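You operate a simulated robot arm through the tools that you are given. There is no shell and no other tool. Be economical: measure what you need, move in short steps, check, and stop when the job is done.

Carry out the task below with a simulated robot arm. There is one attempt and no reset: what you move stays moved.

JOB
Lift off ring and drum, and grease the drum's bore.
Fine: both stand on the mat; the yellow brush is filled at the grease pot and ends in its cup.
Where things are to end (x, y in the base frame): black ring within 50 mm of [390, -340]; chrome drum within 50 mm of [270, -350].

Only the result counts: the job must be done as asked and must still hold three seconds after the hand-in. Knocking over, shifting, dropping, spilling or breaking anything else fails it.

ROBOT AND FRAMES
A 7-joint arm with a two-finger parallel gripper, fixed in place. Base frame: the origin is at the foot of the arm, x ahead of it, y to its left, z up; the work surface is at about z = 862. Lengths are in mm, angles in degrees, forces in N, time in s.
With the tool pointing down near the work surface it reaches from about 240 to 680 mm from the base axis. Its first joint turns from -66.0 to 66.0 degrees. Payload 2.4 kg.
Tool frame: the origin (TCP) lies between the finger pads and is the grasp point; the fingertips stand 30 mm ahead of it; z points along the fingers, y is the line along which they close. Largest opening 94 mm; finger width 28, thickness 10; the body of the gripper, 50 by 96 mm, starts 55 mm behind the TCP.
Orientation is that of the tool frame in the base frame, as a unit quaternion [w, x, y, z]. With the fingers straight down and closing along the base's y, the tool's x points along the base's -x, its y along +y and its z along -z.

CONTROLS
- The arm moves only by the tool jog_arm. Its argument "rows" is a list of rows, each a list of 7 numbers: the turn, a rotation vector about the tool's x, y, z in degrees, then the shift along the tool's x, y, z in mm, then the finger opening in mm, from 0 to 94. In form: [[wx, wy, wz, x, y, z, jaw], ...]. A call has 1 to 8 rows; each row shifts and turns the commanded pose from where the row before left it, along the tool's axes as they then stand. Rows are played at 5 a second. More than 50 mm and 8.6 degrees between two rows, or a gripper value outside its range, and nothing of the call is played. A pose out of reach is approached as far as the arm can. The call stops where the force on the tool passes 40 N (or 10 N more than at its start, if that is more) or the arm is blocked; 0.2 s more then pass. The fingers move at their own pace (about 153 mm/s each) and stop on an object; they squeeze with about 27 N. The grip force told is the motor's: it shows also when the fingers shut on nothing. Time passes only in rows, and 0.2 s behind the last, so rows that do not move let the fingers close. It gives the time, the measured TCP pose, the force on the tool (base axes), the opening and the grip force at its end, in the units of the frame above (readings bear some noise), with the torque about the TCP (base axes, N m) and any sound that the robot's microphone picked up.
- Cameras (640 x 400 px; columns grow to the right, rows downward): "scene" is fixed at [31.9, 465.5, 1446.4]; the picture's right is [-0.82, -0.58, 0.00], its down [-0.31, 0.44, -0.84] and it looks along [0.49, -0.69, -0.54] (base axes); focal length 247 px, centre (320, 200). "wrist" rides on the gripper at [76, 14, -102] in the tool frame; the picture's right is [-0.18, 0.98, 0.00], its down [-0.75, -0.14, -0.64] and it looks along [-0.63, -0.12, 0.77] (tool axes); focal length 243 px, centre (320, 200). There is no depth. A picture from a camera that has moved, and an enlarged one, comes with that camera's place and axes in the base frame and with its lens.
- camera(camera): a new picture of that camera. No time passes.
- enlarge(camera, box): a new picture of the part [left, top, right, bottom] of that camera's present view, enlarged. No time passes.
- job_done(): hands the job in; it is judged then, once.

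Work in short steps. Places have to be worked out from the pictures, the camera data and where the tool is seen: move nearer, look again, correct. Check each grasp and each placing, and mend what went wrong. You have 120 turns and 64 pictures in all, those below and enlarged ones among them. Open the gripper and draw the arm clear of the work before you hand the job in, unless the task says otherwise; then end with one line.

The tools are called after ">>>" as a command line: name --pt "numbers of a row" for each row, then --argument value for the rest, lists and objects as JSON in quotes. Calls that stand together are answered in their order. jog_arm: Moves the arm, as the interface text tells. Its arguments: {"type":"object","properties":{"rows":{"type":"array","items":{"type":"array","items":{"type":"number"}}}},"required":["rows"]} The other tools are called the same way: camera (camera) takes a picture; enlarge (camera, box) takes an enlarged picture of a part of a camera's view; job_done () hands the job in.

At the start:

```text
time: 0.0
eef_pos: [348.0, -27.6, 1331.0]
orientation: [0.0, 0.0, 1.0, 0.0]
contact_force: [-0.3, -0.8, 0.1]
ft_torque: [-0.01, -0.02, 0.01]
finger_gap: 94.1
gripper_force: 0.1
```

scene: 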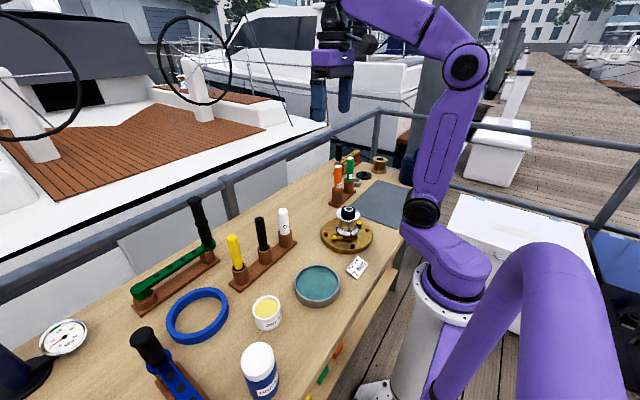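
wrist: 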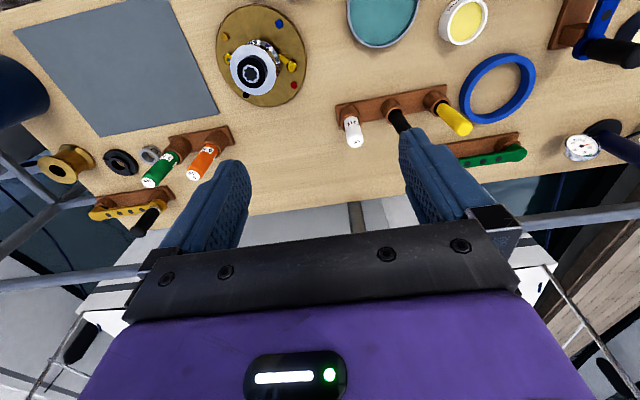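

I start by looking closer at the winch and at the tool racks.

>>> enlarge --camera "scene" --box '[300, 180, 400, 290]'

>>> enlarge --camera "wrist" --box '[200, 0, 320, 110]'

>>> enlarge --camera "scene" --box '[120, 190, 360, 340]'

```text
3.64 times, centred on (350, 235) of scene
camera zoom: at [31.9, 465.5, 1446.4], right [-0.82, -0.58, 0.0], down [-0.31, 0.44, -0.84], along [0.49, -0.69, -0.54], focal length 899 px, centre (211, 73)
```

zoom: 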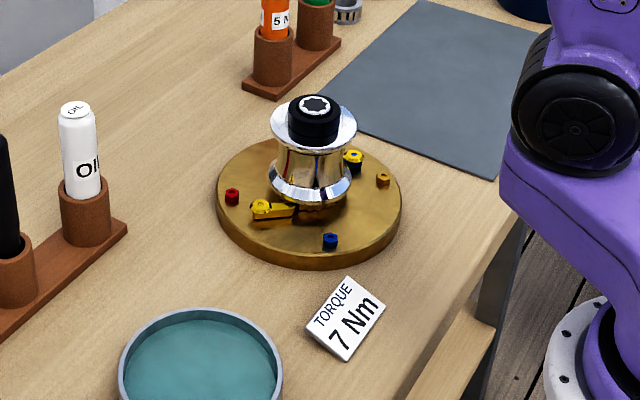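

```text
3.64 times, centred on (260, 55) of wrist
camera zoom: at [271.6, -13.7, 1434.4], right [0.18, 0.98, 0.0], down [0.75, -0.14, 0.64], along [0.63, -0.12, -0.77], focal length 882 px, centre (538, 727)
```

zoom: 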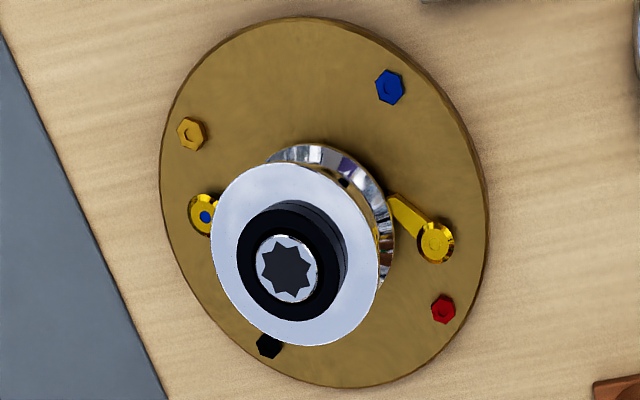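

```text
2.67 times, centred on (240, 265) of scene
camera zoom: at [31.9, 465.5, 1446.4], right [-0.82, -0.58, 0.0], down [-0.31, 0.44, -0.84], along [0.49, -0.69, -0.54], focal length 659 px, centre (533, 27)
```

zoom: 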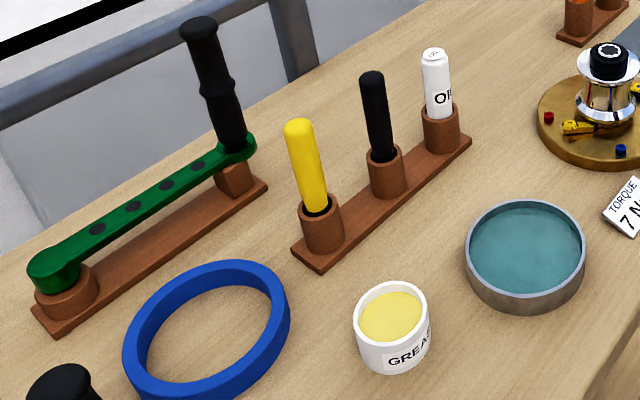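

The winch sits near (347, -143), with the ring top at about z 980. I'll move above it and look with the wrist camera.

>>> jog_arm --pt "0 0 0 0 -19 36 94" --pt "0 0 0 0 -19 36 94" --pt "0 0 0 0 -19 36 94" --pt "0 0 0 0 -19 36 94" --pt "0 0 0 0 -19 36 94" --pt "0 0 0 0 -19 36 94" --pt "0 0 0 0 0 0 94"

>>> camera --camera "wrist"

>>> camera --camera "scene"

```text
time: 1.6
eef_pos: [349.9, -140.3, 1114.4]
orientation: [0.0, 0.0, 1.0, 0.0]
contact_force: [0.0, 0.5, -0.5]
ft_torque: [0.0, -0.02, -0.01]
finger_gap: 94.0
gripper_force: 0.1
```

```text
58 pictures are left
camera wrist: at [273.9, -126.2, 1217.9], right [0.18, 0.98, 0.0], down [0.75, -0.14, 0.64], along [0.63, -0.12, -0.77], focal length 243 px, centre (320, 200)
```

wrist: 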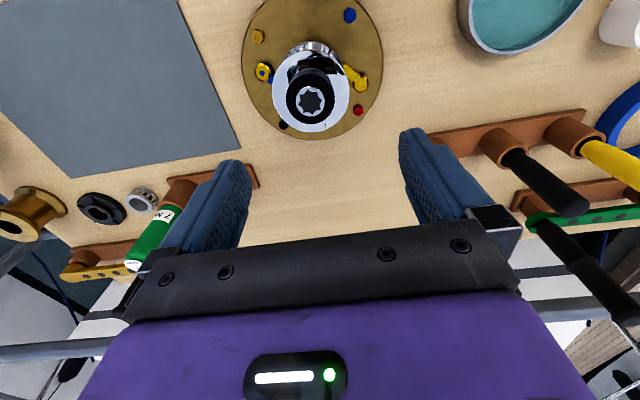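

```text
57 pictures are left
```

scene: 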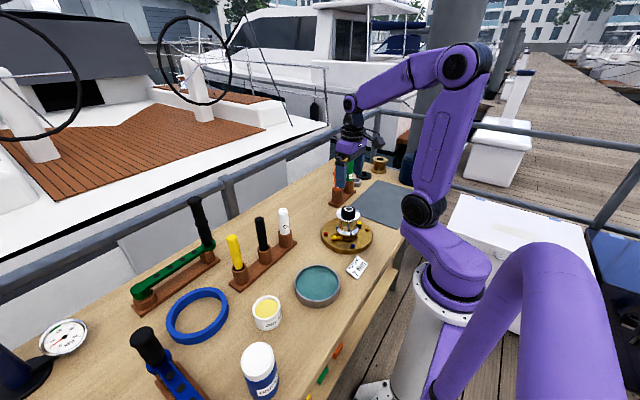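

The ring looks to be at about (349, -149). I zoom in to get its height and see how the ring and drum are held.

>>> enlarge --camera "wrist" --box '[230, 0, 400, 145]'

>>> enlarge --camera "scene" --box '[315, 195, 380, 260]'

```text
2.76 times, centred on (315, 72) of wrist
camera zoom: at [273.9, -126.2, 1217.9], right [0.18, 0.98, 0.0], down [0.75, -0.14, 0.64], along [0.63, -0.12, -0.77], focal length 669 px, centre (334, 552)
```

zoom: 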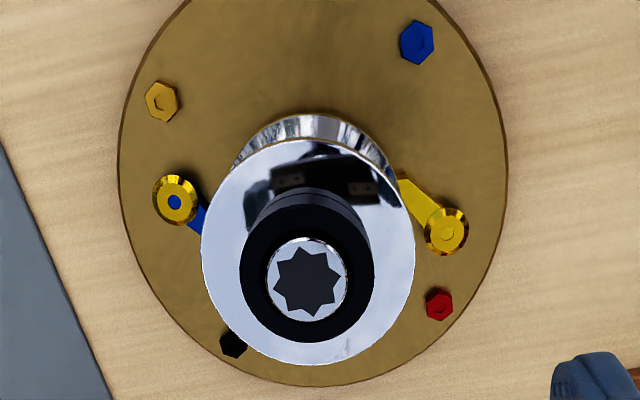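

```text
6.15 times, centred on (348, 228) of scene
camera zoom: at [31.9, 465.5, 1446.4], right [-0.82, -0.58, 0.0], down [-0.31, 0.44, -0.84], along [0.49, -0.69, -0.54], focal length 1521 px, centre (151, 31)
```

zoom: 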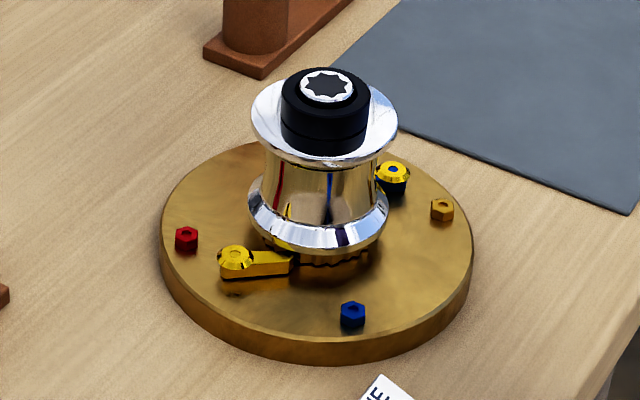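

The ring is about 48 mm wide and 20–28 mm tall, standing on the drum's flange. I'll centre over it and descend until the tips are just above its top, then compare.

>>> jog_arm --pt "0 0 0 0 -4 35 94" --pt "0 0 0 0 -4 35 94" --pt "0 0 0 0 0 30 94" --pt "0 0 0 0 0 0 94"

>>> enlarge --camera "scene" --box '[310, 160, 390, 260]'

>>> camera --camera "wrist"

```text
time: 2.6
eef_pos: [347.7, -148.0, 1014.1]
orientation: [0.0, 0.0, 1.0, 0.0]
contact_force: [-0.6, 0.2, -0.2]
ft_torque: [0.01, 0.01, 0.01]
finger_gap: 94.1
gripper_force: 0.0
```

```text
4.00 times, centred on (350, 210) of scene
camera zoom: at [31.9, 465.5, 1446.4], right [-0.82, -0.58, 0.0], down [-0.31, 0.44, -0.84], along [0.49, -0.69, -0.54], focal length 988 px, centre (200, 160)
```

zoom: 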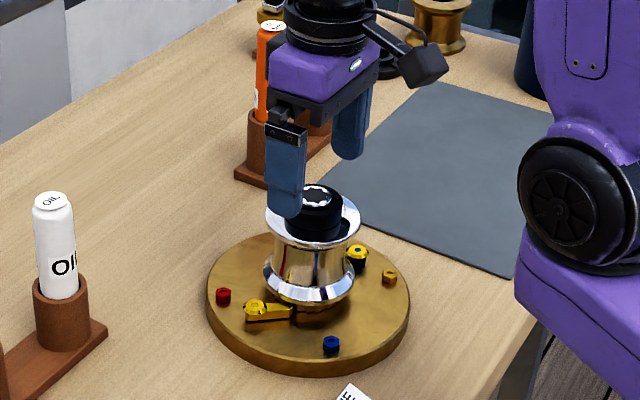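

```text
53 pictures are left
camera wrist: at [272.1, -134.5, 1118.7], right [0.18, 0.98, 0.0], down [0.75, -0.14, 0.64], along [0.63, -0.12, -0.77], focal length 243 px, centre (320, 200)
```

wrist: 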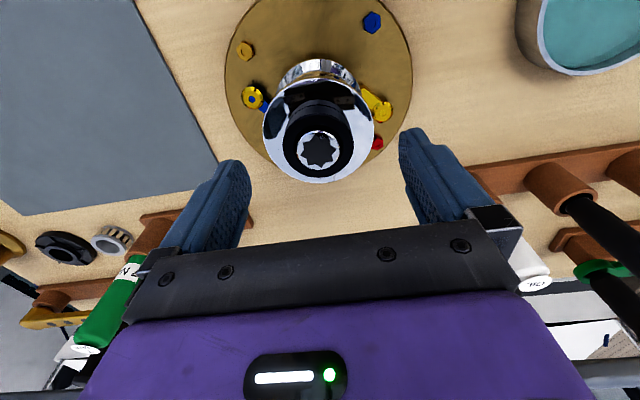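

Centring error is only about -1.3 mm in y. I'll go down 27 mm (tips near z 957), correct y, and check the gap to the flange.

>>> jog_arm --pt "0 0 0 0 -1.3 14 94" --pt "0 0 0 0 0 13 94" --pt "0 0 0 0 0 0 94"

>>> enlarge --camera "scene" --box '[325, 190, 375, 240]'

>>> enlarge --camera "wrist" --box '[200, 60, 450, 240]'

```text
time: 3.4
eef_pos: [347.5, -149.6, 986.8]
orientation: [0.0, -0.001, 1.0, -0.001]
contact_force: [0.2, -0.5, -0.3]
ft_torque: [0.01, 0.0, -0.01]
finger_gap: 94.3
gripper_force: 0.0
```

```text
8.00 times, centred on (350, 215) of scene
camera zoom: at [31.9, 465.5, 1446.4], right [-0.82, -0.58, 0.0], down [-0.31, 0.44, -0.84], along [0.49, -0.69, -0.54], focal length 1977 px, centre (80, 80)
```

zoom: 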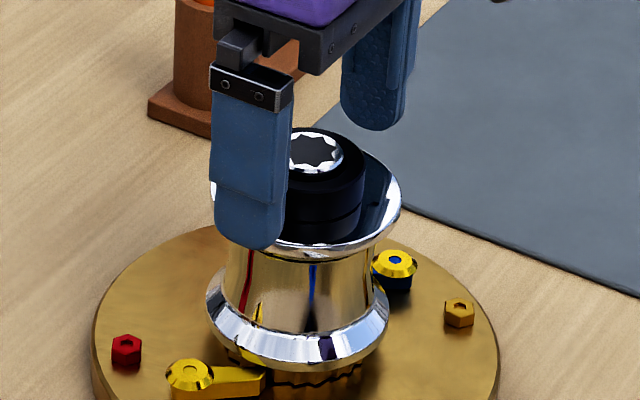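

```text
2.22 times, centred on (325, 150) of wrist
camera zoom: at [271.8, -136.2, 1091.3], right [0.18, 0.98, 0.0], down [0.75, -0.14, 0.64], along [0.63, -0.12, -0.77], focal length 539 px, centre (309, 311)
```

zoom: 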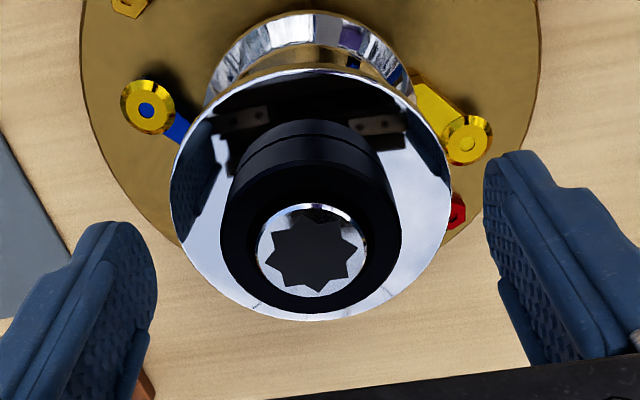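

Tips are at about z 957, the flange rim near 954 and the ring top near 967. I'll narrow the jaws to 56 mm around the ring and look again.

>>> jog_arm --pt "0 0 0 0 0 0 75" --pt "0 0 0 0 0 0 58" --pt "0 0 0 0 0 0 56" --pt "0 0 0 0 0 0 56"

>>> enlarge --camera "scene" --box '[325, 190, 375, 240]'

>>> enlarge --camera "wrist" --box '[200, 60, 450, 240]'

```text
time: 4.4
eef_pos: [348.1, -150.8, 987.0]
orientation: [0.0, 0.0, 1.0, 0.0]
contact_force: [-0.5, -0.2, -0.3]
ft_torque: [0.0, 0.04, 0.02]
finger_gap: 55.9
gripper_force: 0.2
```

```text
8.00 times, centred on (350, 215) of scene
camera zoom: at [31.9, 465.5, 1446.4], right [-0.82, -0.58, 0.0], down [-0.31, 0.44, -0.84], along [0.49, -0.69, -0.54], focal length 1977 px, centre (80, 80)
```

zoom: 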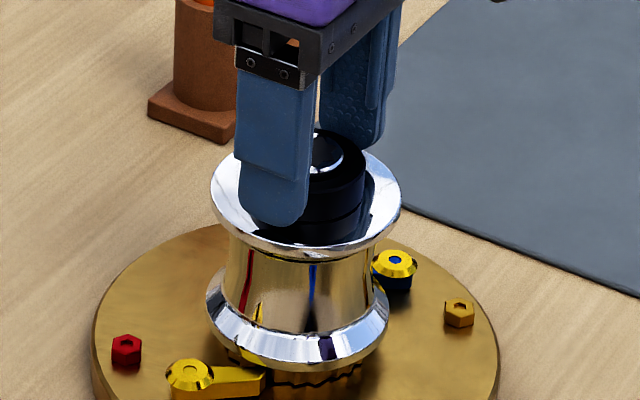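

```text
2.22 times, centred on (325, 150) of wrist
camera zoom: at [271.9, -136.2, 1091.4], right [0.18, 0.98, 0.0], down [0.75, -0.14, 0.64], along [0.63, -0.12, -0.77], focal length 539 px, centre (309, 311)
```

zoom: 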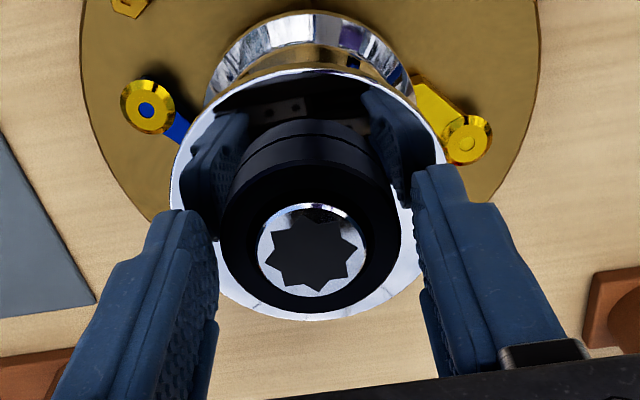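

The ring sits about 1.5 mm toward -y of the jaw centre; the tips are about 3 mm above the rim. I'll correct y, drop 1.5 mm and close.

>>> jog_arm --pt "0 0 0 0 -0.8 1.5 56" --pt "0 0 0 0 0 0 50" --pt "0 0 0 0 0 0 44" --pt "0 0 0 0 0 0 40" --pt "0 0 0 0 0 0 40"

>>> enlarge --camera "wrist" --box '[200, 60, 450, 240]'

```text
time: 5.6
eef_pos: [346.5, -150.7, 986.1]
orientation: [0.0, 0.0, 1.0, 0.0]
contact_force: [-0.4, 0.0, 0.9]
ft_torque: [-0.01, -0.05, 0.02]
finger_gap: 43.3
gripper_force: 27.5
```

```text
2.22 times, centred on (325, 150) of wrist
camera zoom: at [271.9, -137.1, 1090.0], right [0.18, 0.98, 0.0], down [0.75, -0.14, 0.64], along [0.63, -0.12, -0.77], focal length 539 px, centre (309, 311)
```

zoom: 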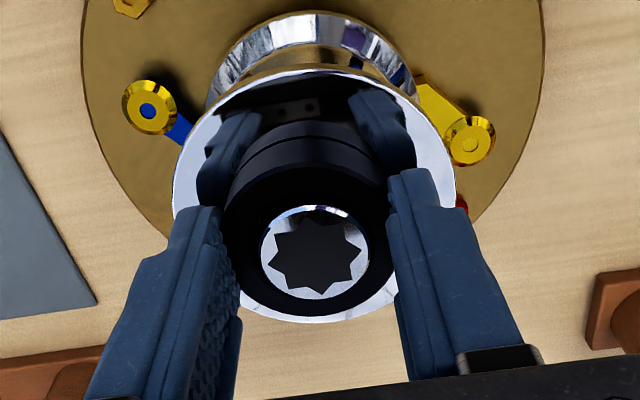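

The jaws stopped at 43.3 mm with 27 N, so the ring is held. I'll raise slowly and watch the force.

>>> jog_arm --pt "0 0 0 0 0 -3 40" --pt "0 0 0 0 0 -6 40" --pt "0 0 0 0 0 -8 40" --pt "0 0 0 0 0 -10 40" --pt "0 0 0 0 0 -10 40" --pt "0 0 0 0 0 0 40"

>>> enlarge --camera "scene" --box '[310, 160, 390, 260]'

```text
time: 7.0
eef_pos: [346.7, -151.1, 1023.8]
orientation: [0.0, 0.0, 1.0, 0.0]
contact_force: [0.0, -0.5, -0.3]
ft_torque: [0.02, -0.02, 0.0]
finger_gap: 40.1
gripper_force: 0.1
```

```text
4.00 times, centred on (350, 210) of scene
camera zoom: at [31.9, 465.5, 1446.4], right [-0.82, -0.58, 0.0], down [-0.31, 0.44, -0.84], along [0.49, -0.69, -0.54], focal length 988 px, centre (200, 160)
```

zoom: 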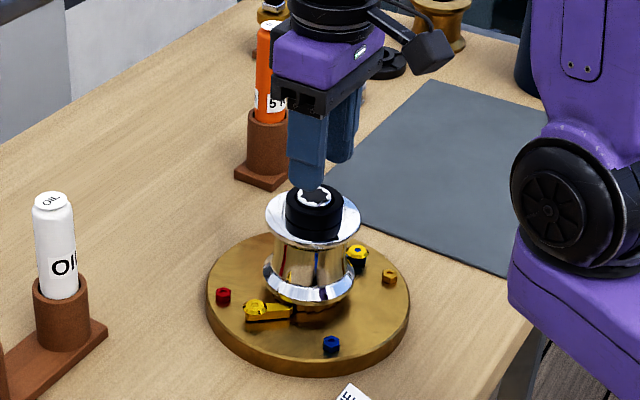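

The fingers slid off: the opening is 40.1 mm with no force, and the ring stayed put. I look closely at the ring for how it is held.

>>> enlarge --camera "wrist" --box '[250, 70, 390, 200]'

>>> enlarge --camera "scene" --box '[332, 200, 364, 240]'

```text
3.08 times, centred on (320, 135) of wrist
camera zoom: at [271.1, -138.1, 1127.8], right [0.18, 0.98, 0.0], down [0.75, -0.14, 0.64], along [0.63, -0.12, -0.77], focal length 746 px, centre (320, 400)
```

zoom: 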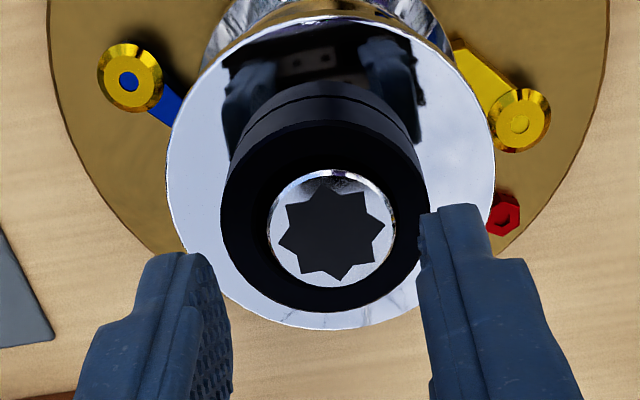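

```text
10.00 times, centred on (348, 220) of scene
camera zoom: at [31.9, 465.5, 1446.4], right [-0.82, -0.58, 0.0], down [-0.31, 0.44, -0.84], along [0.49, -0.69, -0.54], focal length 2471 px, centre (40, 0)
```

zoom: 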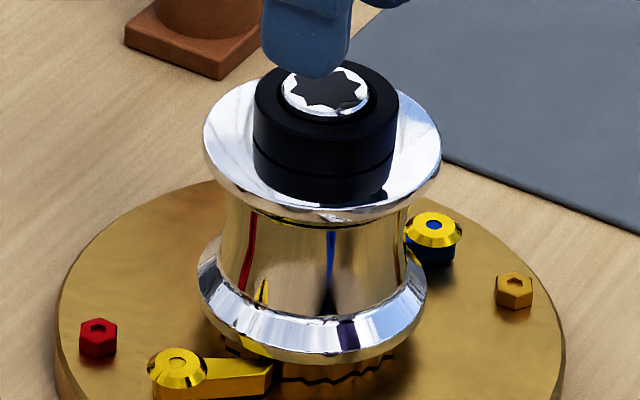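

The seam is just the flange's mirror image: the ring is about 13–20 mm tall on a flat flange. I'll go down again open at 56 mm, as low as the flange allows, watching the force.

>>> jog_arm --pt "0 0 0 1 0 0 56" --pt "0 0 0 0 0 20 56" --pt "0 0 0 0 0 17 56" --pt "0 0 0 0 0 2 56" --pt "0 0 0 0 0 0 56"

>>> jog_arm --pt "0 0 0 0 0 1 56" --pt "0 0 0 0 0 1 56"

>>> enlarge --camera "scene" --box '[332, 190, 364, 230]'

```text
time: 8.2
eef_pos: [346.3, -151.8, 984.6]
orientation: [0.0, 0.0, 1.0, 0.001]
contact_force: [0.4, -0.7, 0.3]
ft_torque: [-0.03, -0.02, -0.01]
finger_gap: 56.0
gripper_force: 0.0
```

```text
time: 8.8
eef_pos: [346.9, -151.4, 981.7]
orientation: [0.0, 0.0, 1.0, 0.0]
contact_force: [-2.4, 0.8, 9.4]
ft_torque: [0.2, 0.12, -0.02]
finger_gap: 56.0
gripper_force: 0.0
```

```text
10.00 times, centred on (348, 210) of scene
camera zoom: at [31.7, 465.6, 1446.4], right [-0.82, -0.58, 0.0], down [-0.31, 0.44, -0.84], along [0.49, -0.69, -0.54], focal length 2471 px, centre (40, 100)
```

zoom: 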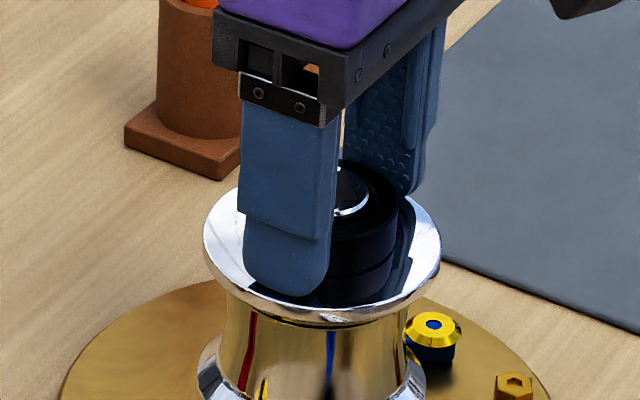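

The tips touched the flange (9 N) at TCP z of about 982, so the flange top is at about z 952. I'll back off 1.2 mm and close with full squeeze.

>>> jog_arm --pt "0 0 0 0 0 -1.2 56" --pt "0 0 0 0 0 0 48" --pt "0 0 0 0 0 0 30" --pt "0 0 0 0 0 0 0" --pt "0 0 0 0 0 0 0" --pt "0 0 0 0 0 0 0"

>>> jog_arm --pt "0 0 0 0 0 -2 0" --pt "0 0 0 0 0 0 0"

>>> jog_arm --pt "0 0 0 0 0 -2 0" --pt "0 0 0 0 0 0 0"

```text
time: 10.2
eef_pos: [345.2, -150.5, 982.8]
orientation: [0.0, 0.001, 1.0, -0.001]
contact_force: [-0.6, 0.1, -0.1]
ft_torque: [-0.04, 0.03, -0.03]
finger_gap: 43.5
gripper_force: 26.9
```

```text
time: 10.8
eef_pos: [347.8, -150.1, 986.8]
orientation: [0.0, 0.0, 1.0, 0.0]
contact_force: [0.1, 0.4, -1.2]
ft_torque: [-0.02, -0.01, -0.03]
finger_gap: 42.9
gripper_force: 27.4
```

```text
time: 11.4
eef_pos: [346.6, -151.6, 988.2]
orientation: [0.0, 0.0, 1.0, 0.0]
contact_force: [0.4, 1.8, -0.1]
ft_torque: [0.02, 0.0, -0.04]
finger_gap: 43.4
gripper_force: 26.9
```

There's little pull force and the grip holds at 43 mm. I check whether the ring rises with the hand.

>>> jog_arm --pt "0 0 0 0 0 -3 0" --pt "0 0 0 0 0 0 0"

>>> enlarge --camera "scene" --box '[332, 190, 364, 230]'

```text
time: 12.0
eef_pos: [346.3, -150.9, 990.8]
orientation: [0.001, -0.001, 1.0, 0.0]
contact_force: [2.0, 1.6, -0.4]
ft_torque: [0.02, -0.05, 0.02]
finger_gap: 43.4
gripper_force: 26.7
```

```text
10.00 times, centred on (348, 210) of scene
camera zoom: at [32.0, 465.6, 1446.4], right [-0.82, -0.58, 0.0], down [-0.31, 0.44, -0.84], along [0.49, -0.69, -0.54], focal length 2471 px, centre (40, 100)
```

zoom: 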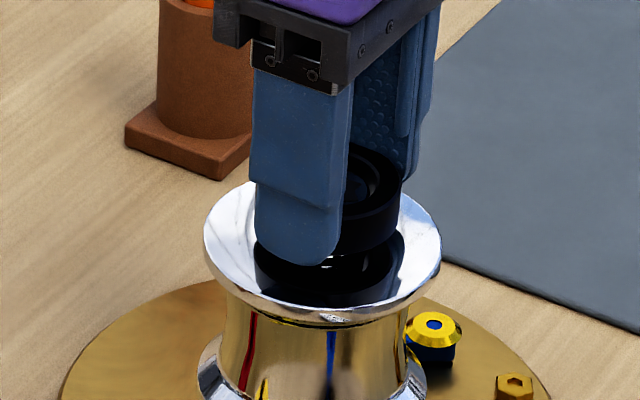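

The ring is rising, with a gap to its mirror image now visible. I continue slowly, in small steps.

>>> jog_arm --pt "0 0 0 0 0 -3 0" --pt "0 0 0 0 0 -3 0" --pt "0 0 0 0 0 -3 0" --pt "0 0 0 0 0 -4 0" --pt "0 0 0 0 0 -4 0" --pt "0 0 0 0 0 -4 0" --pt "0 0 0 0 0 -4 0" --pt "0 0 0 0 0 0 0"

>>> enlarge --camera "scene" --box '[322, 170, 374, 235]'

```text
time: 13.8
eef_pos: [346.8, -150.7, 1016.3]
orientation: [0.0, 0.0, 1.0, 0.001]
contact_force: [0.7, 0.4, 0.0]
ft_torque: [0.01, 0.0, -0.05]
finger_gap: 43.6
gripper_force: 26.8
```

```text
6.15 times, centred on (348, 202) of scene
camera zoom: at [31.9, 465.5, 1446.4], right [-0.82, -0.58, 0.0], down [-0.31, 0.44, -0.84], along [0.49, -0.69, -0.54], focal length 1521 px, centre (148, 185)
```

zoom: 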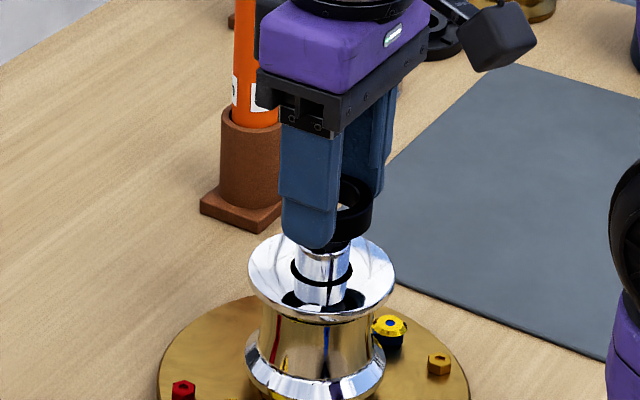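

The ring is off the shaft and held. I lift it clear and carry it over the mat to (390, -340).

>>> jog_arm --pt "0 0 0 0 0 -15 0" --pt "0 0 0 0 0 -20 0" --pt "0 0 0 -8 -30 -5 0" --pt "0 0 0 -9 -40 0 0" --pt "0 0 0 -9 -40 0 0" --pt "0 0 0 -9 -40 0 0" --pt "0 0 0 -8 -39 0 0" --pt "0 0 0 0 0 0 0"

>>> camera --camera "wrist"

>>> enlarge --camera "scene" --box '[310, 130, 440, 270]'

```text
time: 15.6
eef_pos: [388.6, -340.9, 1054.6]
orientation: [0.0, 0.0, 1.0, 0.0]
contact_force: [-0.4, -0.1, -0.6]
ft_torque: [-0.06, -0.01, 0.01]
finger_gap: 43.4
gripper_force: 26.8
```

```text
41 pictures are left
camera wrist: at [313.0, -326.3, 1158.2], right [0.18, 0.98, 0.0], down [0.75, -0.14, 0.64], along [0.63, -0.12, -0.77], focal length 243 px, centre (320, 200)
```

wrist: 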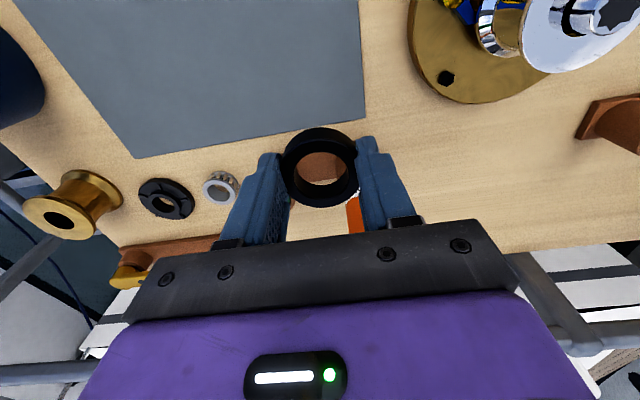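

```text
2.86 times, centred on (375, 200) of scene
camera zoom: at [31.9, 465.5, 1446.4], right [-0.82, -0.58, 0.0], down [-0.31, 0.44, -0.84], along [0.49, -0.69, -0.54], focal length 706 px, centre (163, 200)
```

zoom: 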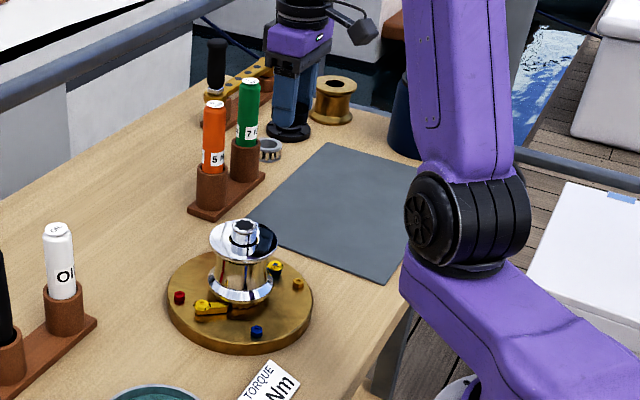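

The ring is over the mat at (389, -341), clear of the bottles. I lower it to the mat, slowly at the end.

>>> jog_arm --pt "0 0 0 0 0 40 0" --pt "0 0 0 0 0 40 0" --pt "0 0 0 0 0 40 0" --pt "0 0 0 0 0 22 0" --pt "0 0 0 0 0 9 0" --pt "0 0 0 0 0 4 0" --pt "0 0 0 0 0 0 0"

>>> jog_arm --pt "0 0 0 0 0 1.5 0" --pt "0 0 0 0 0 0 0"

>>> enlarge --camera "scene" --box '[330, 160, 400, 235]'

```text
time: 17.2
eef_pos: [389.7, -341.4, 901.2]
orientation: [0.0, 0.0, 1.0, 0.0]
contact_force: [0.1, 0.7, -0.4]
ft_torque: [0.0, 0.03, -0.01]
finger_gap: 43.1
gripper_force: 26.7
```

```text
time: 17.8
eef_pos: [389.0, -340.2, 898.9]
orientation: [0.0, 0.001, 1.0, 0.0]
contact_force: [-0.4, 0.1, -0.7]
ft_torque: [0.04, -0.02, 0.01]
finger_gap: 43.3
gripper_force: 27.5
```

```text
5.33 times, centred on (365, 198) of scene
camera zoom: at [31.9, 465.5, 1446.4], right [-0.82, -0.58, 0.0], down [-0.31, 0.44, -0.84], along [0.49, -0.69, -0.54], focal length 1318 px, centre (80, 213)
```

zoom: 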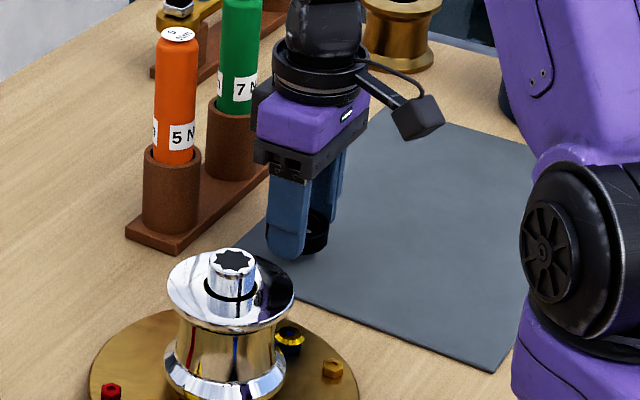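

It isn't touching yet, so I keep lowering in 1 mm steps until I see a force.

>>> jog_arm --pt "0 0 0 0 0 1 0" --pt "0 0 0 0 0 1 0"

>>> jog_arm --pt "0 0 0 0 0 1 0" --pt "0 0 0 0 0 0 0"

```text
time: 18.4
eef_pos: [390.1, -340.3, 896.1]
orientation: [0.0, 0.0, 1.0, 0.0]
contact_force: [-0.4, 0.7, -0.4]
ft_torque: [0.04, -0.03, 0.01]
finger_gap: 43.5
gripper_force: 27.0
```

```text
time: 19.0
eef_pos: [389.6, -339.9, 894.4]
orientation: [0.0, -0.001, 1.0, 0.001]
contact_force: [-0.9, -0.3, 0.0]
ft_torque: [0.04, 0.01, -0.02]
finger_gap: 43.4
gripper_force: 26.9
```

>>> jog_arm --pt "0 0 0 0 0 1 0" --pt "0 0 0 0 0 0 0"

>>> enlarge --camera "scene" --box '[350, 175, 380, 215]'

```text
time: 19.6
eef_pos: [388.0, -341.4, 894.8]
orientation: [0.0, -0.001, 1.0, 0.0]
contact_force: [0.1, 0.0, -0.2]
ft_torque: [-0.01, 0.0, 0.0]
finger_gap: 43.5
gripper_force: 27.1
```

```text
10.00 times, centred on (365, 195) of scene
camera zoom: at [31.9, 465.5, 1446.4], right [-0.82, -0.58, 0.0], down [-0.31, 0.44, -0.84], along [0.49, -0.69, -0.54], focal length 2471 px, centre (-130, 250)
```

zoom: 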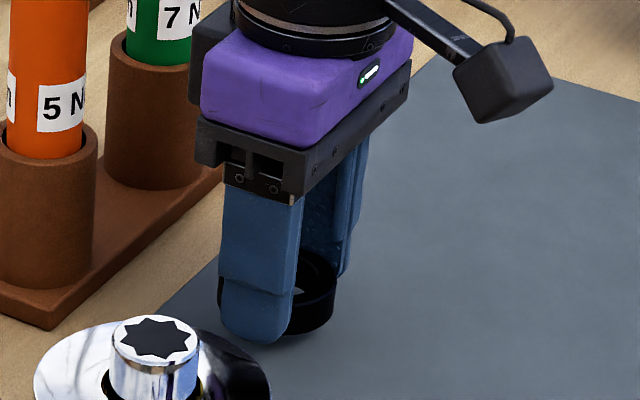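

>>> jog_arm --pt "0 0 0 0 0 1 0" --pt "0 0 0 0 0 0 0"

>>> jog_arm --pt "0 0 0 0 0 1 0" --pt "0 0 0 0 0 0 0"

```text
time: 20.2
eef_pos: [388.7, -340.8, 895.3]
orientation: [-0.001, 0.0, 1.0, 0.0]
contact_force: [0.0, 0.0, -0.6]
ft_torque: [0.0, -0.01, -0.02]
finger_gap: 43.4
gripper_force: 27.0
```

```text
time: 20.8
eef_pos: [390.0, -340.8, 892.2]
orientation: [0.001, 0.0, 1.0, 0.0]
contact_force: [-0.5, 0.2, -0.1]
ft_torque: [0.0, 0.02, 0.03]
finger_gap: 43.3
gripper_force: 26.8
```

>>> jog_arm --pt "0 0 0 0 0 1 0" --pt "0 0 0 0 0 0 0"

>>> jog_arm --pt "0 0 0 0 0 1 0" --pt "0 0 0 0 0 0 0"

```text
time: 21.4
eef_pos: [388.3, -340.7, 891.8]
orientation: [0.001, 0.0, 1.0, 0.0]
contact_force: [1.2, -0.1, -0.4]
ft_torque: [0.0, -0.01, 0.0]
finger_gap: 43.2
gripper_force: 27.2
```

```text
time: 22.0
eef_pos: [388.3, -340.9, 890.1]
orientation: [0.001, -0.001, 1.0, -0.001]
contact_force: [-0.1, 0.4, -1.4]
ft_torque: [-0.02, 0.03, 0.03]
finger_gap: 43.2
gripper_force: 26.8
```

>>> jog_arm --pt "0 0 0 0 0 1 0" --pt "0 0 0 0 0 0 0"

>>> enlarge --camera "wrist" --box '[220, 90, 430, 240]'

```text
time: 22.6
eef_pos: [390.4, -340.1, 890.5]
orientation: [0.0, 0.0, 1.0, 0.0]
contact_force: [0.2, -0.1, -1.4]
ft_torque: [-0.04, 0.0, -0.04]
finger_gap: 43.3
gripper_force: 26.6
```

```text
2.67 times, centred on (325, 165) of wrist
camera zoom: at [313.7, -327.1, 993.5], right [0.18, 0.98, 0.0], down [0.75, -0.14, 0.64], along [0.63, -0.12, -0.77], focal length 647 px, centre (307, 293)
```

zoom: 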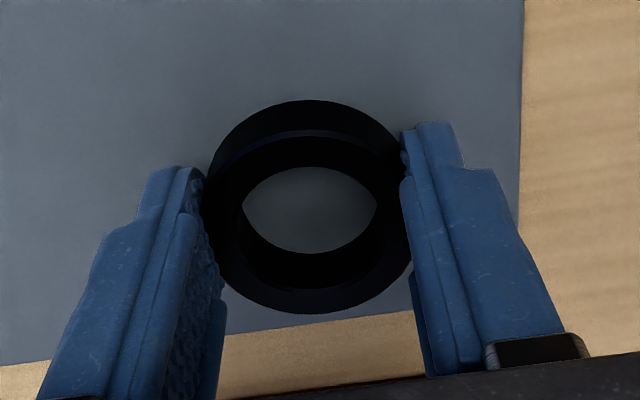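

>>> jog_arm --pt "0 0 0 0 0 1 0" --pt "0 0 0 0 0 0 0"

>>> jog_arm --pt "0 0 0 0 0 1 0" --pt "0 0 0 0 0 0 0"

```text
time: 23.2
eef_pos: [389.3, -340.8, 887.8]
orientation: [0.0, 0.0, 1.0, 0.0]
contact_force: [0.2, 0.2, -0.6]
ft_torque: [-0.01, -0.02, -0.03]
finger_gap: 43.3
gripper_force: 27.3
```

```text
time: 23.8
eef_pos: [390.6, -340.4, 887.9]
orientation: [0.0, 0.001, 1.0, 0.0]
contact_force: [0.8, -0.2, -0.8]
ft_torque: [-0.01, -0.03, 0.02]
finger_gap: 43.6
gripper_force: 27.1
```

>>> jog_arm --pt "0 0 0 0 0 1 0" --pt "0 0 0 0 0 1 0"

>>> enlarge --camera "scene" --box '[350, 185, 380, 215]'

```text
time: 24.4
eef_pos: [388.4, -340.7, 885.8]
orientation: [0.0, -0.001, 1.0, -0.001]
contact_force: [0.9, 0.6, -0.9]
ft_torque: [-0.03, 0.0, -0.02]
finger_gap: 43.1
gripper_force: 26.7
```

```text
13.33 times, centred on (365, 200) of scene
camera zoom: at [31.9, 465.5, 1446.4], right [-0.82, -0.58, 0.0], down [-0.31, 0.44, -0.84], along [0.49, -0.69, -0.54], focal length 3295 px, centre (-280, 200)
```

zoom: 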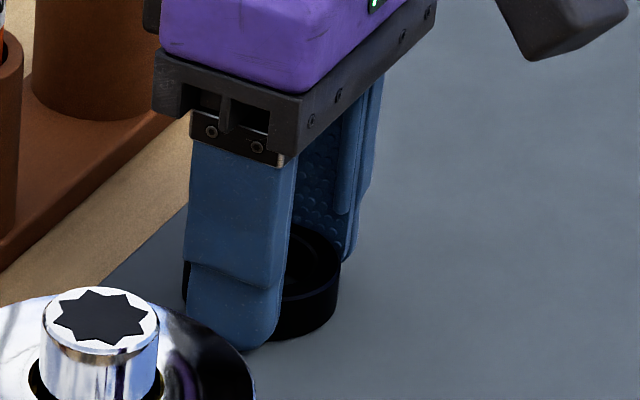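

>>> jog_arm --pt "0 0 0 0 0 1 0" --pt "0 0 0 0 0 0 0"

>>> jog_arm --pt "0 0 0 0 0 1 0" --pt "0 0 0 0 0 0 0"

>>> jog_arm --pt "0 0 0 0 0 1 0" --pt "0 0 0 0 0 0 0"

```text
time: 25.0
eef_pos: [390.4, -341.1, 885.1]
orientation: [0.0, 0.0, 1.0, 0.0]
contact_force: [-3.9, 1.5, 6.5]
ft_torque: [0.04, -0.01, 0.03]
finger_gap: 43.4
gripper_force: 27.5
```

```text
time: 25.6
eef_pos: [390.7, -340.7, 884.2]
orientation: [0.001, 0.0, 1.0, 0.0]
contact_force: [-6.4, 2.1, 17.1]
ft_torque: [0.09, 0.16, 0.08]
finger_gap: 43.5
gripper_force: 27.3
```

```text
time: 26.3
eef_pos: [389.6, -340.6, 883.5]
orientation: [0.0, 0.0, 1.0, 0.0]
contact_force: [-2.9, 2.3, 9.2]
ft_torque: [0.01, 0.02, 0.0]
finger_gap: 43.3
gripper_force: 26.7
stopped in row 2: the force on the tool passed its limit (the readings are from after the stop); the commanded pose is now the measured one
```

It made contact at TCP z of about 885. I back off 0.5 mm, release gently and withdraw upward.

>>> jog_arm --pt "0 0 0 0 0 -0.8 0" --pt "0 0 0 0 0 0 46" --pt "0 0 0 0 0 0 56" --pt "0 0 0 0 0 0 64"

>>> jog_arm --pt "0 0 0 0 0 -15 64" --pt "0 0 0 0 0 -30 70" --pt "0 0 0 0 0 -40 94" --pt "0 0 0 0 0 -45 94" --pt "0 0 0 0 0 -40 94" --pt "0 0 0 0 0 0 94"

>>> camera --camera "wrist"

>>> enlarge --camera "scene" --box '[320, 160, 430, 260]'

```text
time: 27.3
eef_pos: [390.4, -342.2, 884.0]
orientation: [0.001, 0.0, 1.0, 0.0]
contact_force: [0.2, 0.4, 0.0]
ft_torque: [0.01, -0.02, -0.03]
finger_gap: 63.8
gripper_force: 0.1
```

```text
time: 28.7
eef_pos: [390.4, -341.6, 1055.5]
orientation: [0.0, 0.0, 1.0, 0.0]
contact_force: [0.2, -0.4, -0.3]
ft_torque: [0.02, 0.01, -0.02]
finger_gap: 94.0
gripper_force: 0.0
```

```text
35 pictures are left
camera wrist: at [313.5, -326.5, 1158.5], right [0.18, 0.98, 0.0], down [0.75, -0.14, 0.64], along [0.63, -0.12, -0.77], focal length 243 px, centre (320, 200)
```

wrist: 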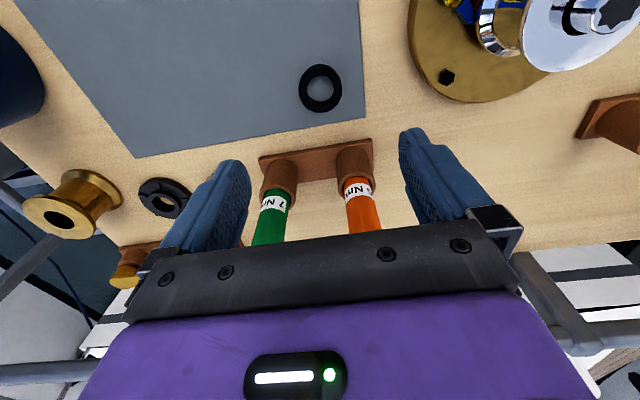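

```text
4.00 times, centred on (375, 210) of scene
camera zoom: at [31.9, 465.5, 1446.4], right [-0.82, -0.58, 0.0], down [-0.31, 0.44, -0.84], along [0.49, -0.69, -0.54], focal length 988 px, centre (100, 160)
```

zoom: 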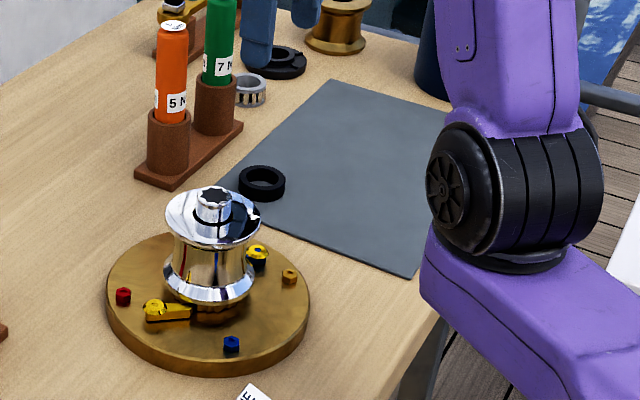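

The ring stands on the mat. Next I return above the winch to take the drum by its top flange.

>>> jog_arm --pt "0 0 0 9 38 0 94" --pt "0 0 0 9 38 0 94" --pt "0 0 0 9 38 0 94" --pt "0 0 0 8 38 0 94" --pt "0 0 0 8 38.5 0 94" --pt "0 0 0 0 0 20 94" --pt "0 0 0 0 0 0 94"

>>> camera --camera "wrist"

```text
time: 30.3
eef_pos: [346.5, -149.7, 1035.3]
orientation: [0.001, 0.0, 1.0, -0.001]
contact_force: [0.3, -0.3, 0.2]
ft_torque: [0.03, -0.03, -0.04]
finger_gap: 94.0
gripper_force: 0.0
```

```text
33 pictures are left
camera wrist: at [271.0, -136.4, 1139.2], right [0.18, 0.98, 0.0], down [0.75, -0.14, 0.64], along [0.63, -0.12, -0.77], focal length 243 px, centre (320, 200)
```

wrist: 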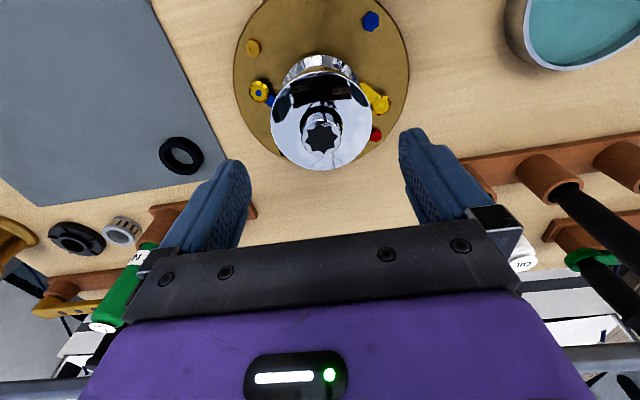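

The star is centred in the jaws (column 320). I descend over the flange to TCP z 955 with jaws fully open.

>>> jog_arm --pt "0 0 0 0 -0.7 25 94" --pt "0 0 0 0 0 20 94" --pt "0 0 0 0 0 15 94" --pt "0 0 0 0 0 20 94" --pt "0 0 0 0 0 0 94"

>>> enlarge --camera "scene" --box '[320, 180, 375, 250]'

>>> enlarge --camera "wrist" --box '[200, 60, 450, 240]'

```text
time: 31.5
eef_pos: [346.4, -152.0, 953.0]
orientation: [0.001, 0.0, 1.0, 0.0]
contact_force: [-0.5, -0.2, -0.5]
ft_torque: [0.0, 0.0, -0.02]
finger_gap: 94.3
gripper_force: 0.0
```

```text
5.71 times, centred on (348, 215) of scene
camera zoom: at [31.9, 465.5, 1446.4], right [-0.82, -0.58, 0.0], down [-0.31, 0.44, -0.84], along [0.49, -0.69, -0.54], focal length 1412 px, centre (163, 114)
```

zoom: 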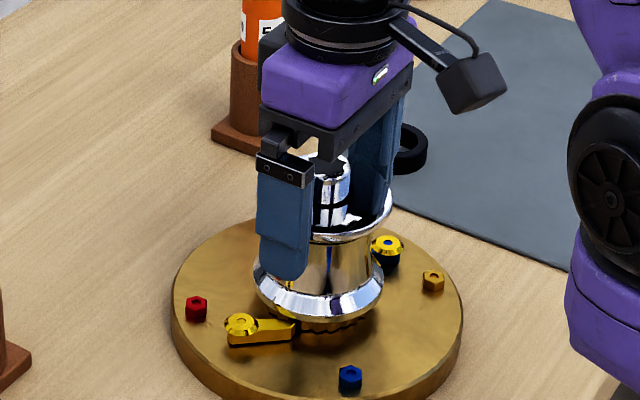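

```text
2.22 times, centred on (325, 150) of wrist
camera zoom: at [271.0, -137.6, 1057.6], right [0.18, 0.98, 0.0], down [0.75, -0.14, 0.64], along [0.63, -0.12, -0.77], focal length 539 px, centre (309, 311)
```

zoom: 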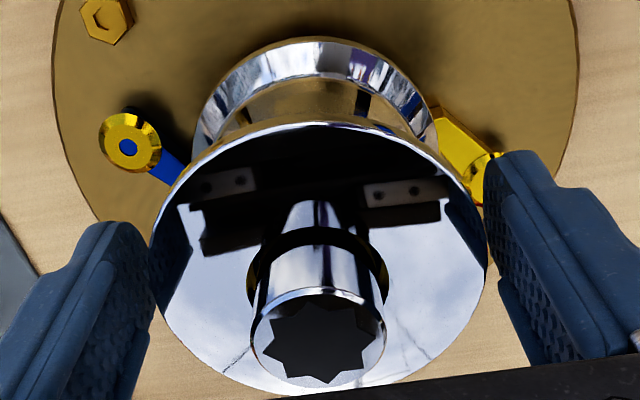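

The fingers straddle the flange with even clearance. I close on it.

>>> jog_arm --pt "0 0 0 0 0 0 82" --pt "0 0 0 0 0 0 76" --pt "0 0 0 0 0 0 60" --pt "0 0 0 0 0 0 0" --pt "0 0 0 0 0 0 0"

>>> jog_arm --pt "0 0 0 0 0 -2 0" --pt "0 0 0 0 0 -2 0" --pt "0 0 0 0 0 -2 0" --pt "0 0 0 0 0 -2 0" --pt "0 0 0 0 0 0 0"

>>> enlarge --camera "scene" --box '[320, 180, 375, 250]'

```text
time: 32.7
eef_pos: [346.9, -151.6, 953.5]
orientation: [0.001, 0.001, 1.0, 0.001]
contact_force: [0.2, 0.7, 0.0]
ft_torque: [-0.01, -0.05, 0.04]
finger_gap: 78.1
gripper_force: 26.6
```

```text
time: 33.9
eef_pos: [347.2, -151.6, 962.2]
orientation: [0.001, 0.0, 1.0, -0.001]
contact_force: [-0.4, 0.4, -7.7]
ft_torque: [-0.04, 0.05, 0.02]
finger_gap: 78.1
gripper_force: 26.8
```

```text
5.71 times, centred on (348, 215) of scene
camera zoom: at [32.0, 465.5, 1446.5], right [-0.82, -0.58, 0.0], down [-0.31, 0.44, -0.84], along [0.49, -0.69, -0.54], focal length 1412 px, centre (163, 114)
```

zoom: 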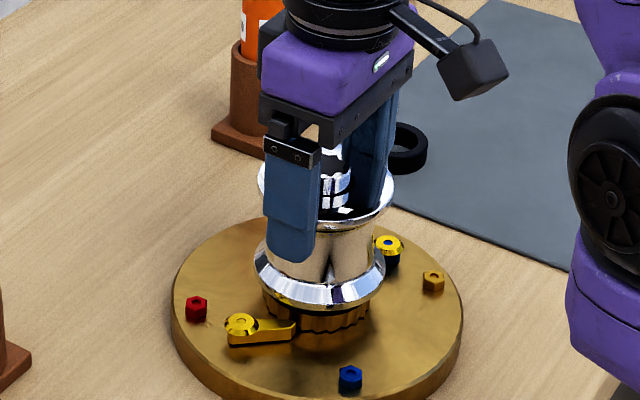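

The drum is rising freely (about 0.8 kg). I keep lifting it straight up off the shaft.

>>> jog_arm --pt "0 0 0 0 0 -6 0" --pt "0 0 0 0 0 -8 0" --pt "0 0 0 0 0 -10 0" --pt "0 0 0 0 0 -10 0" --pt "0 0 0 0 0 -10 0" --pt "0 0 0 0 0 -10 0" --pt "0 0 0 0 0 -10 0" --pt "0 0 0 0 0 -10 0"

>>> jog_arm --pt "0 0 0 0 0 -10 0" --pt "0 0 0 0 0 -15 0" --pt "0 0 0 0 0 -15 0" --pt "0 0 0 0 0 -15 0" --pt "0 0 0 0 0 -15 0" --pt "0 0 0 0 0 0 0"

>>> enlarge --camera "scene" --box '[300, 110, 400, 260]'

```text
time: 35.7
eef_pos: [348.0, -151.5, 1036.5]
orientation: [0.0, 0.0, 1.0, 0.0]
contact_force: [0.8, 0.2, -8.1]
ft_torque: [0.01, 0.0, 0.01]
finger_gap: 78.0
gripper_force: 26.8
```

```text
time: 37.1
eef_pos: [347.1, -151.4, 1106.9]
orientation: [-0.001, 0.0, 1.0, 0.001]
contact_force: [-0.4, -1.0, -8.0]
ft_torque: [-0.01, 0.02, 0.01]
finger_gap: 78.1
gripper_force: 26.8
```

```text
2.67 times, centred on (350, 185) of scene
camera zoom: at [32.0, 465.5, 1446.4], right [-0.82, -0.58, 0.0], down [-0.31, 0.44, -0.84], along [0.49, -0.69, -0.54], focal length 659 px, centre (240, 240)
```

zoom: 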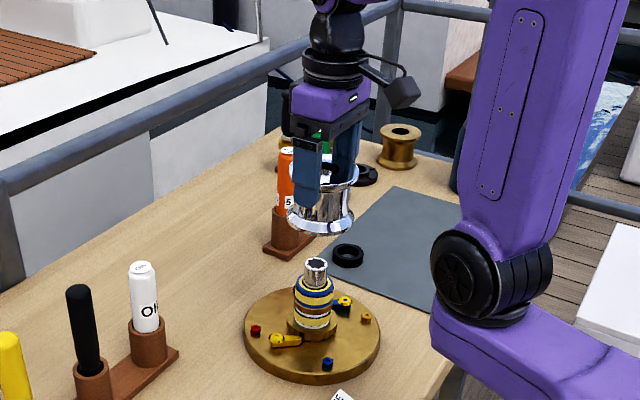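

The drum is clear of the spindle. I carry it at height to above (270, -350).

>>> jog_arm --pt "0 0 0 13 -33 0 0" --pt "0 0 0 13 -33 0 0" --pt "0 0 0 13 -33 0 0" --pt "0 0 0 13 -33 0 0" --pt "0 0 0 13 -33 0 0" --pt "0 0 0 12 -33 0 0" --pt "0 0 0 0 0 0 0"

>>> camera --camera "wrist"

```text
time: 38.7
eef_pos: [269.2, -347.7, 1105.0]
orientation: [0.0, 0.0, 1.0, 0.001]
contact_force: [-0.5, 0.4, -7.9]
ft_torque: [0.0, 0.03, 0.03]
finger_gap: 78.3
gripper_force: 27.0
```

```text
28 pictures are left
camera wrist: at [193.2, -334.1, 1208.7], right [0.18, 0.98, 0.0], down [0.75, -0.14, 0.64], along [0.63, -0.12, -0.77], focal length 243 px, centre (320, 200)
```

wrist: 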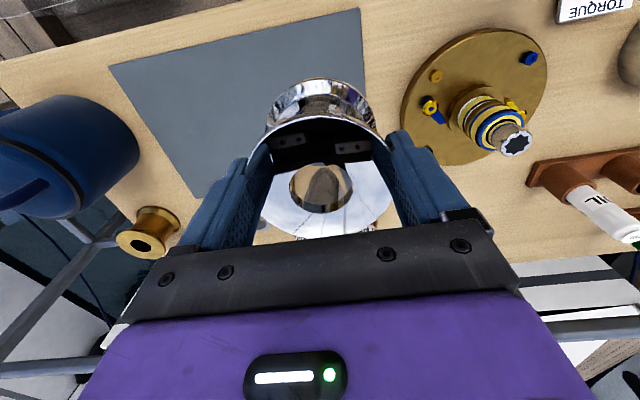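

Held and level. I lower towards the mat, slowing as I near the expected contact at TCP z of about 918.

>>> jog_arm --pt "0 0 0 0 -1 40 0" --pt "0 0 0 0 0 40 0" --pt "0 0 0 0 0 40 0" --pt "0 0 0 0 0 35 0" --pt "0 0 0 0 0 15 0" --pt "0 0 0 0 0 6 0" --pt "0 0 0 0 0 0 0"

>>> enlarge --camera "scene" --box '[340, 150, 440, 250]'

```text
time: 40.3
eef_pos: [269.3, -350.0, 930.5]
orientation: [0.0, -0.001, 1.0, 0.0]
contact_force: [-0.4, 0.4, -7.8]
ft_torque: [-0.02, 0.01, -0.01]
finger_gap: 73.5
gripper_force: 27.6
```

```text
4.00 times, centred on (390, 200) of scene
camera zoom: at [32.0, 465.4, 1446.5], right [-0.82, -0.58, 0.0], down [-0.31, 0.44, -0.84], along [0.49, -0.69, -0.54], focal length 988 px, centre (40, 200)
```

zoom: 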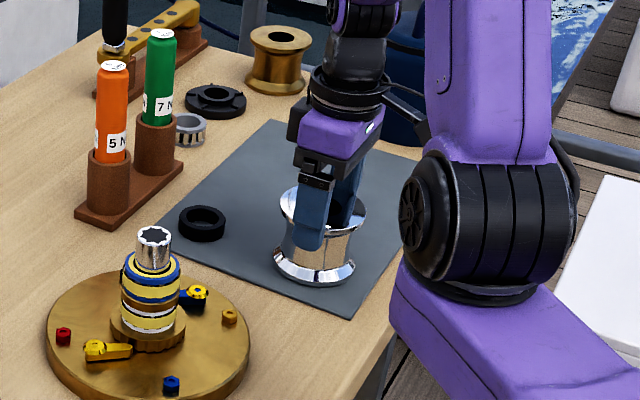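

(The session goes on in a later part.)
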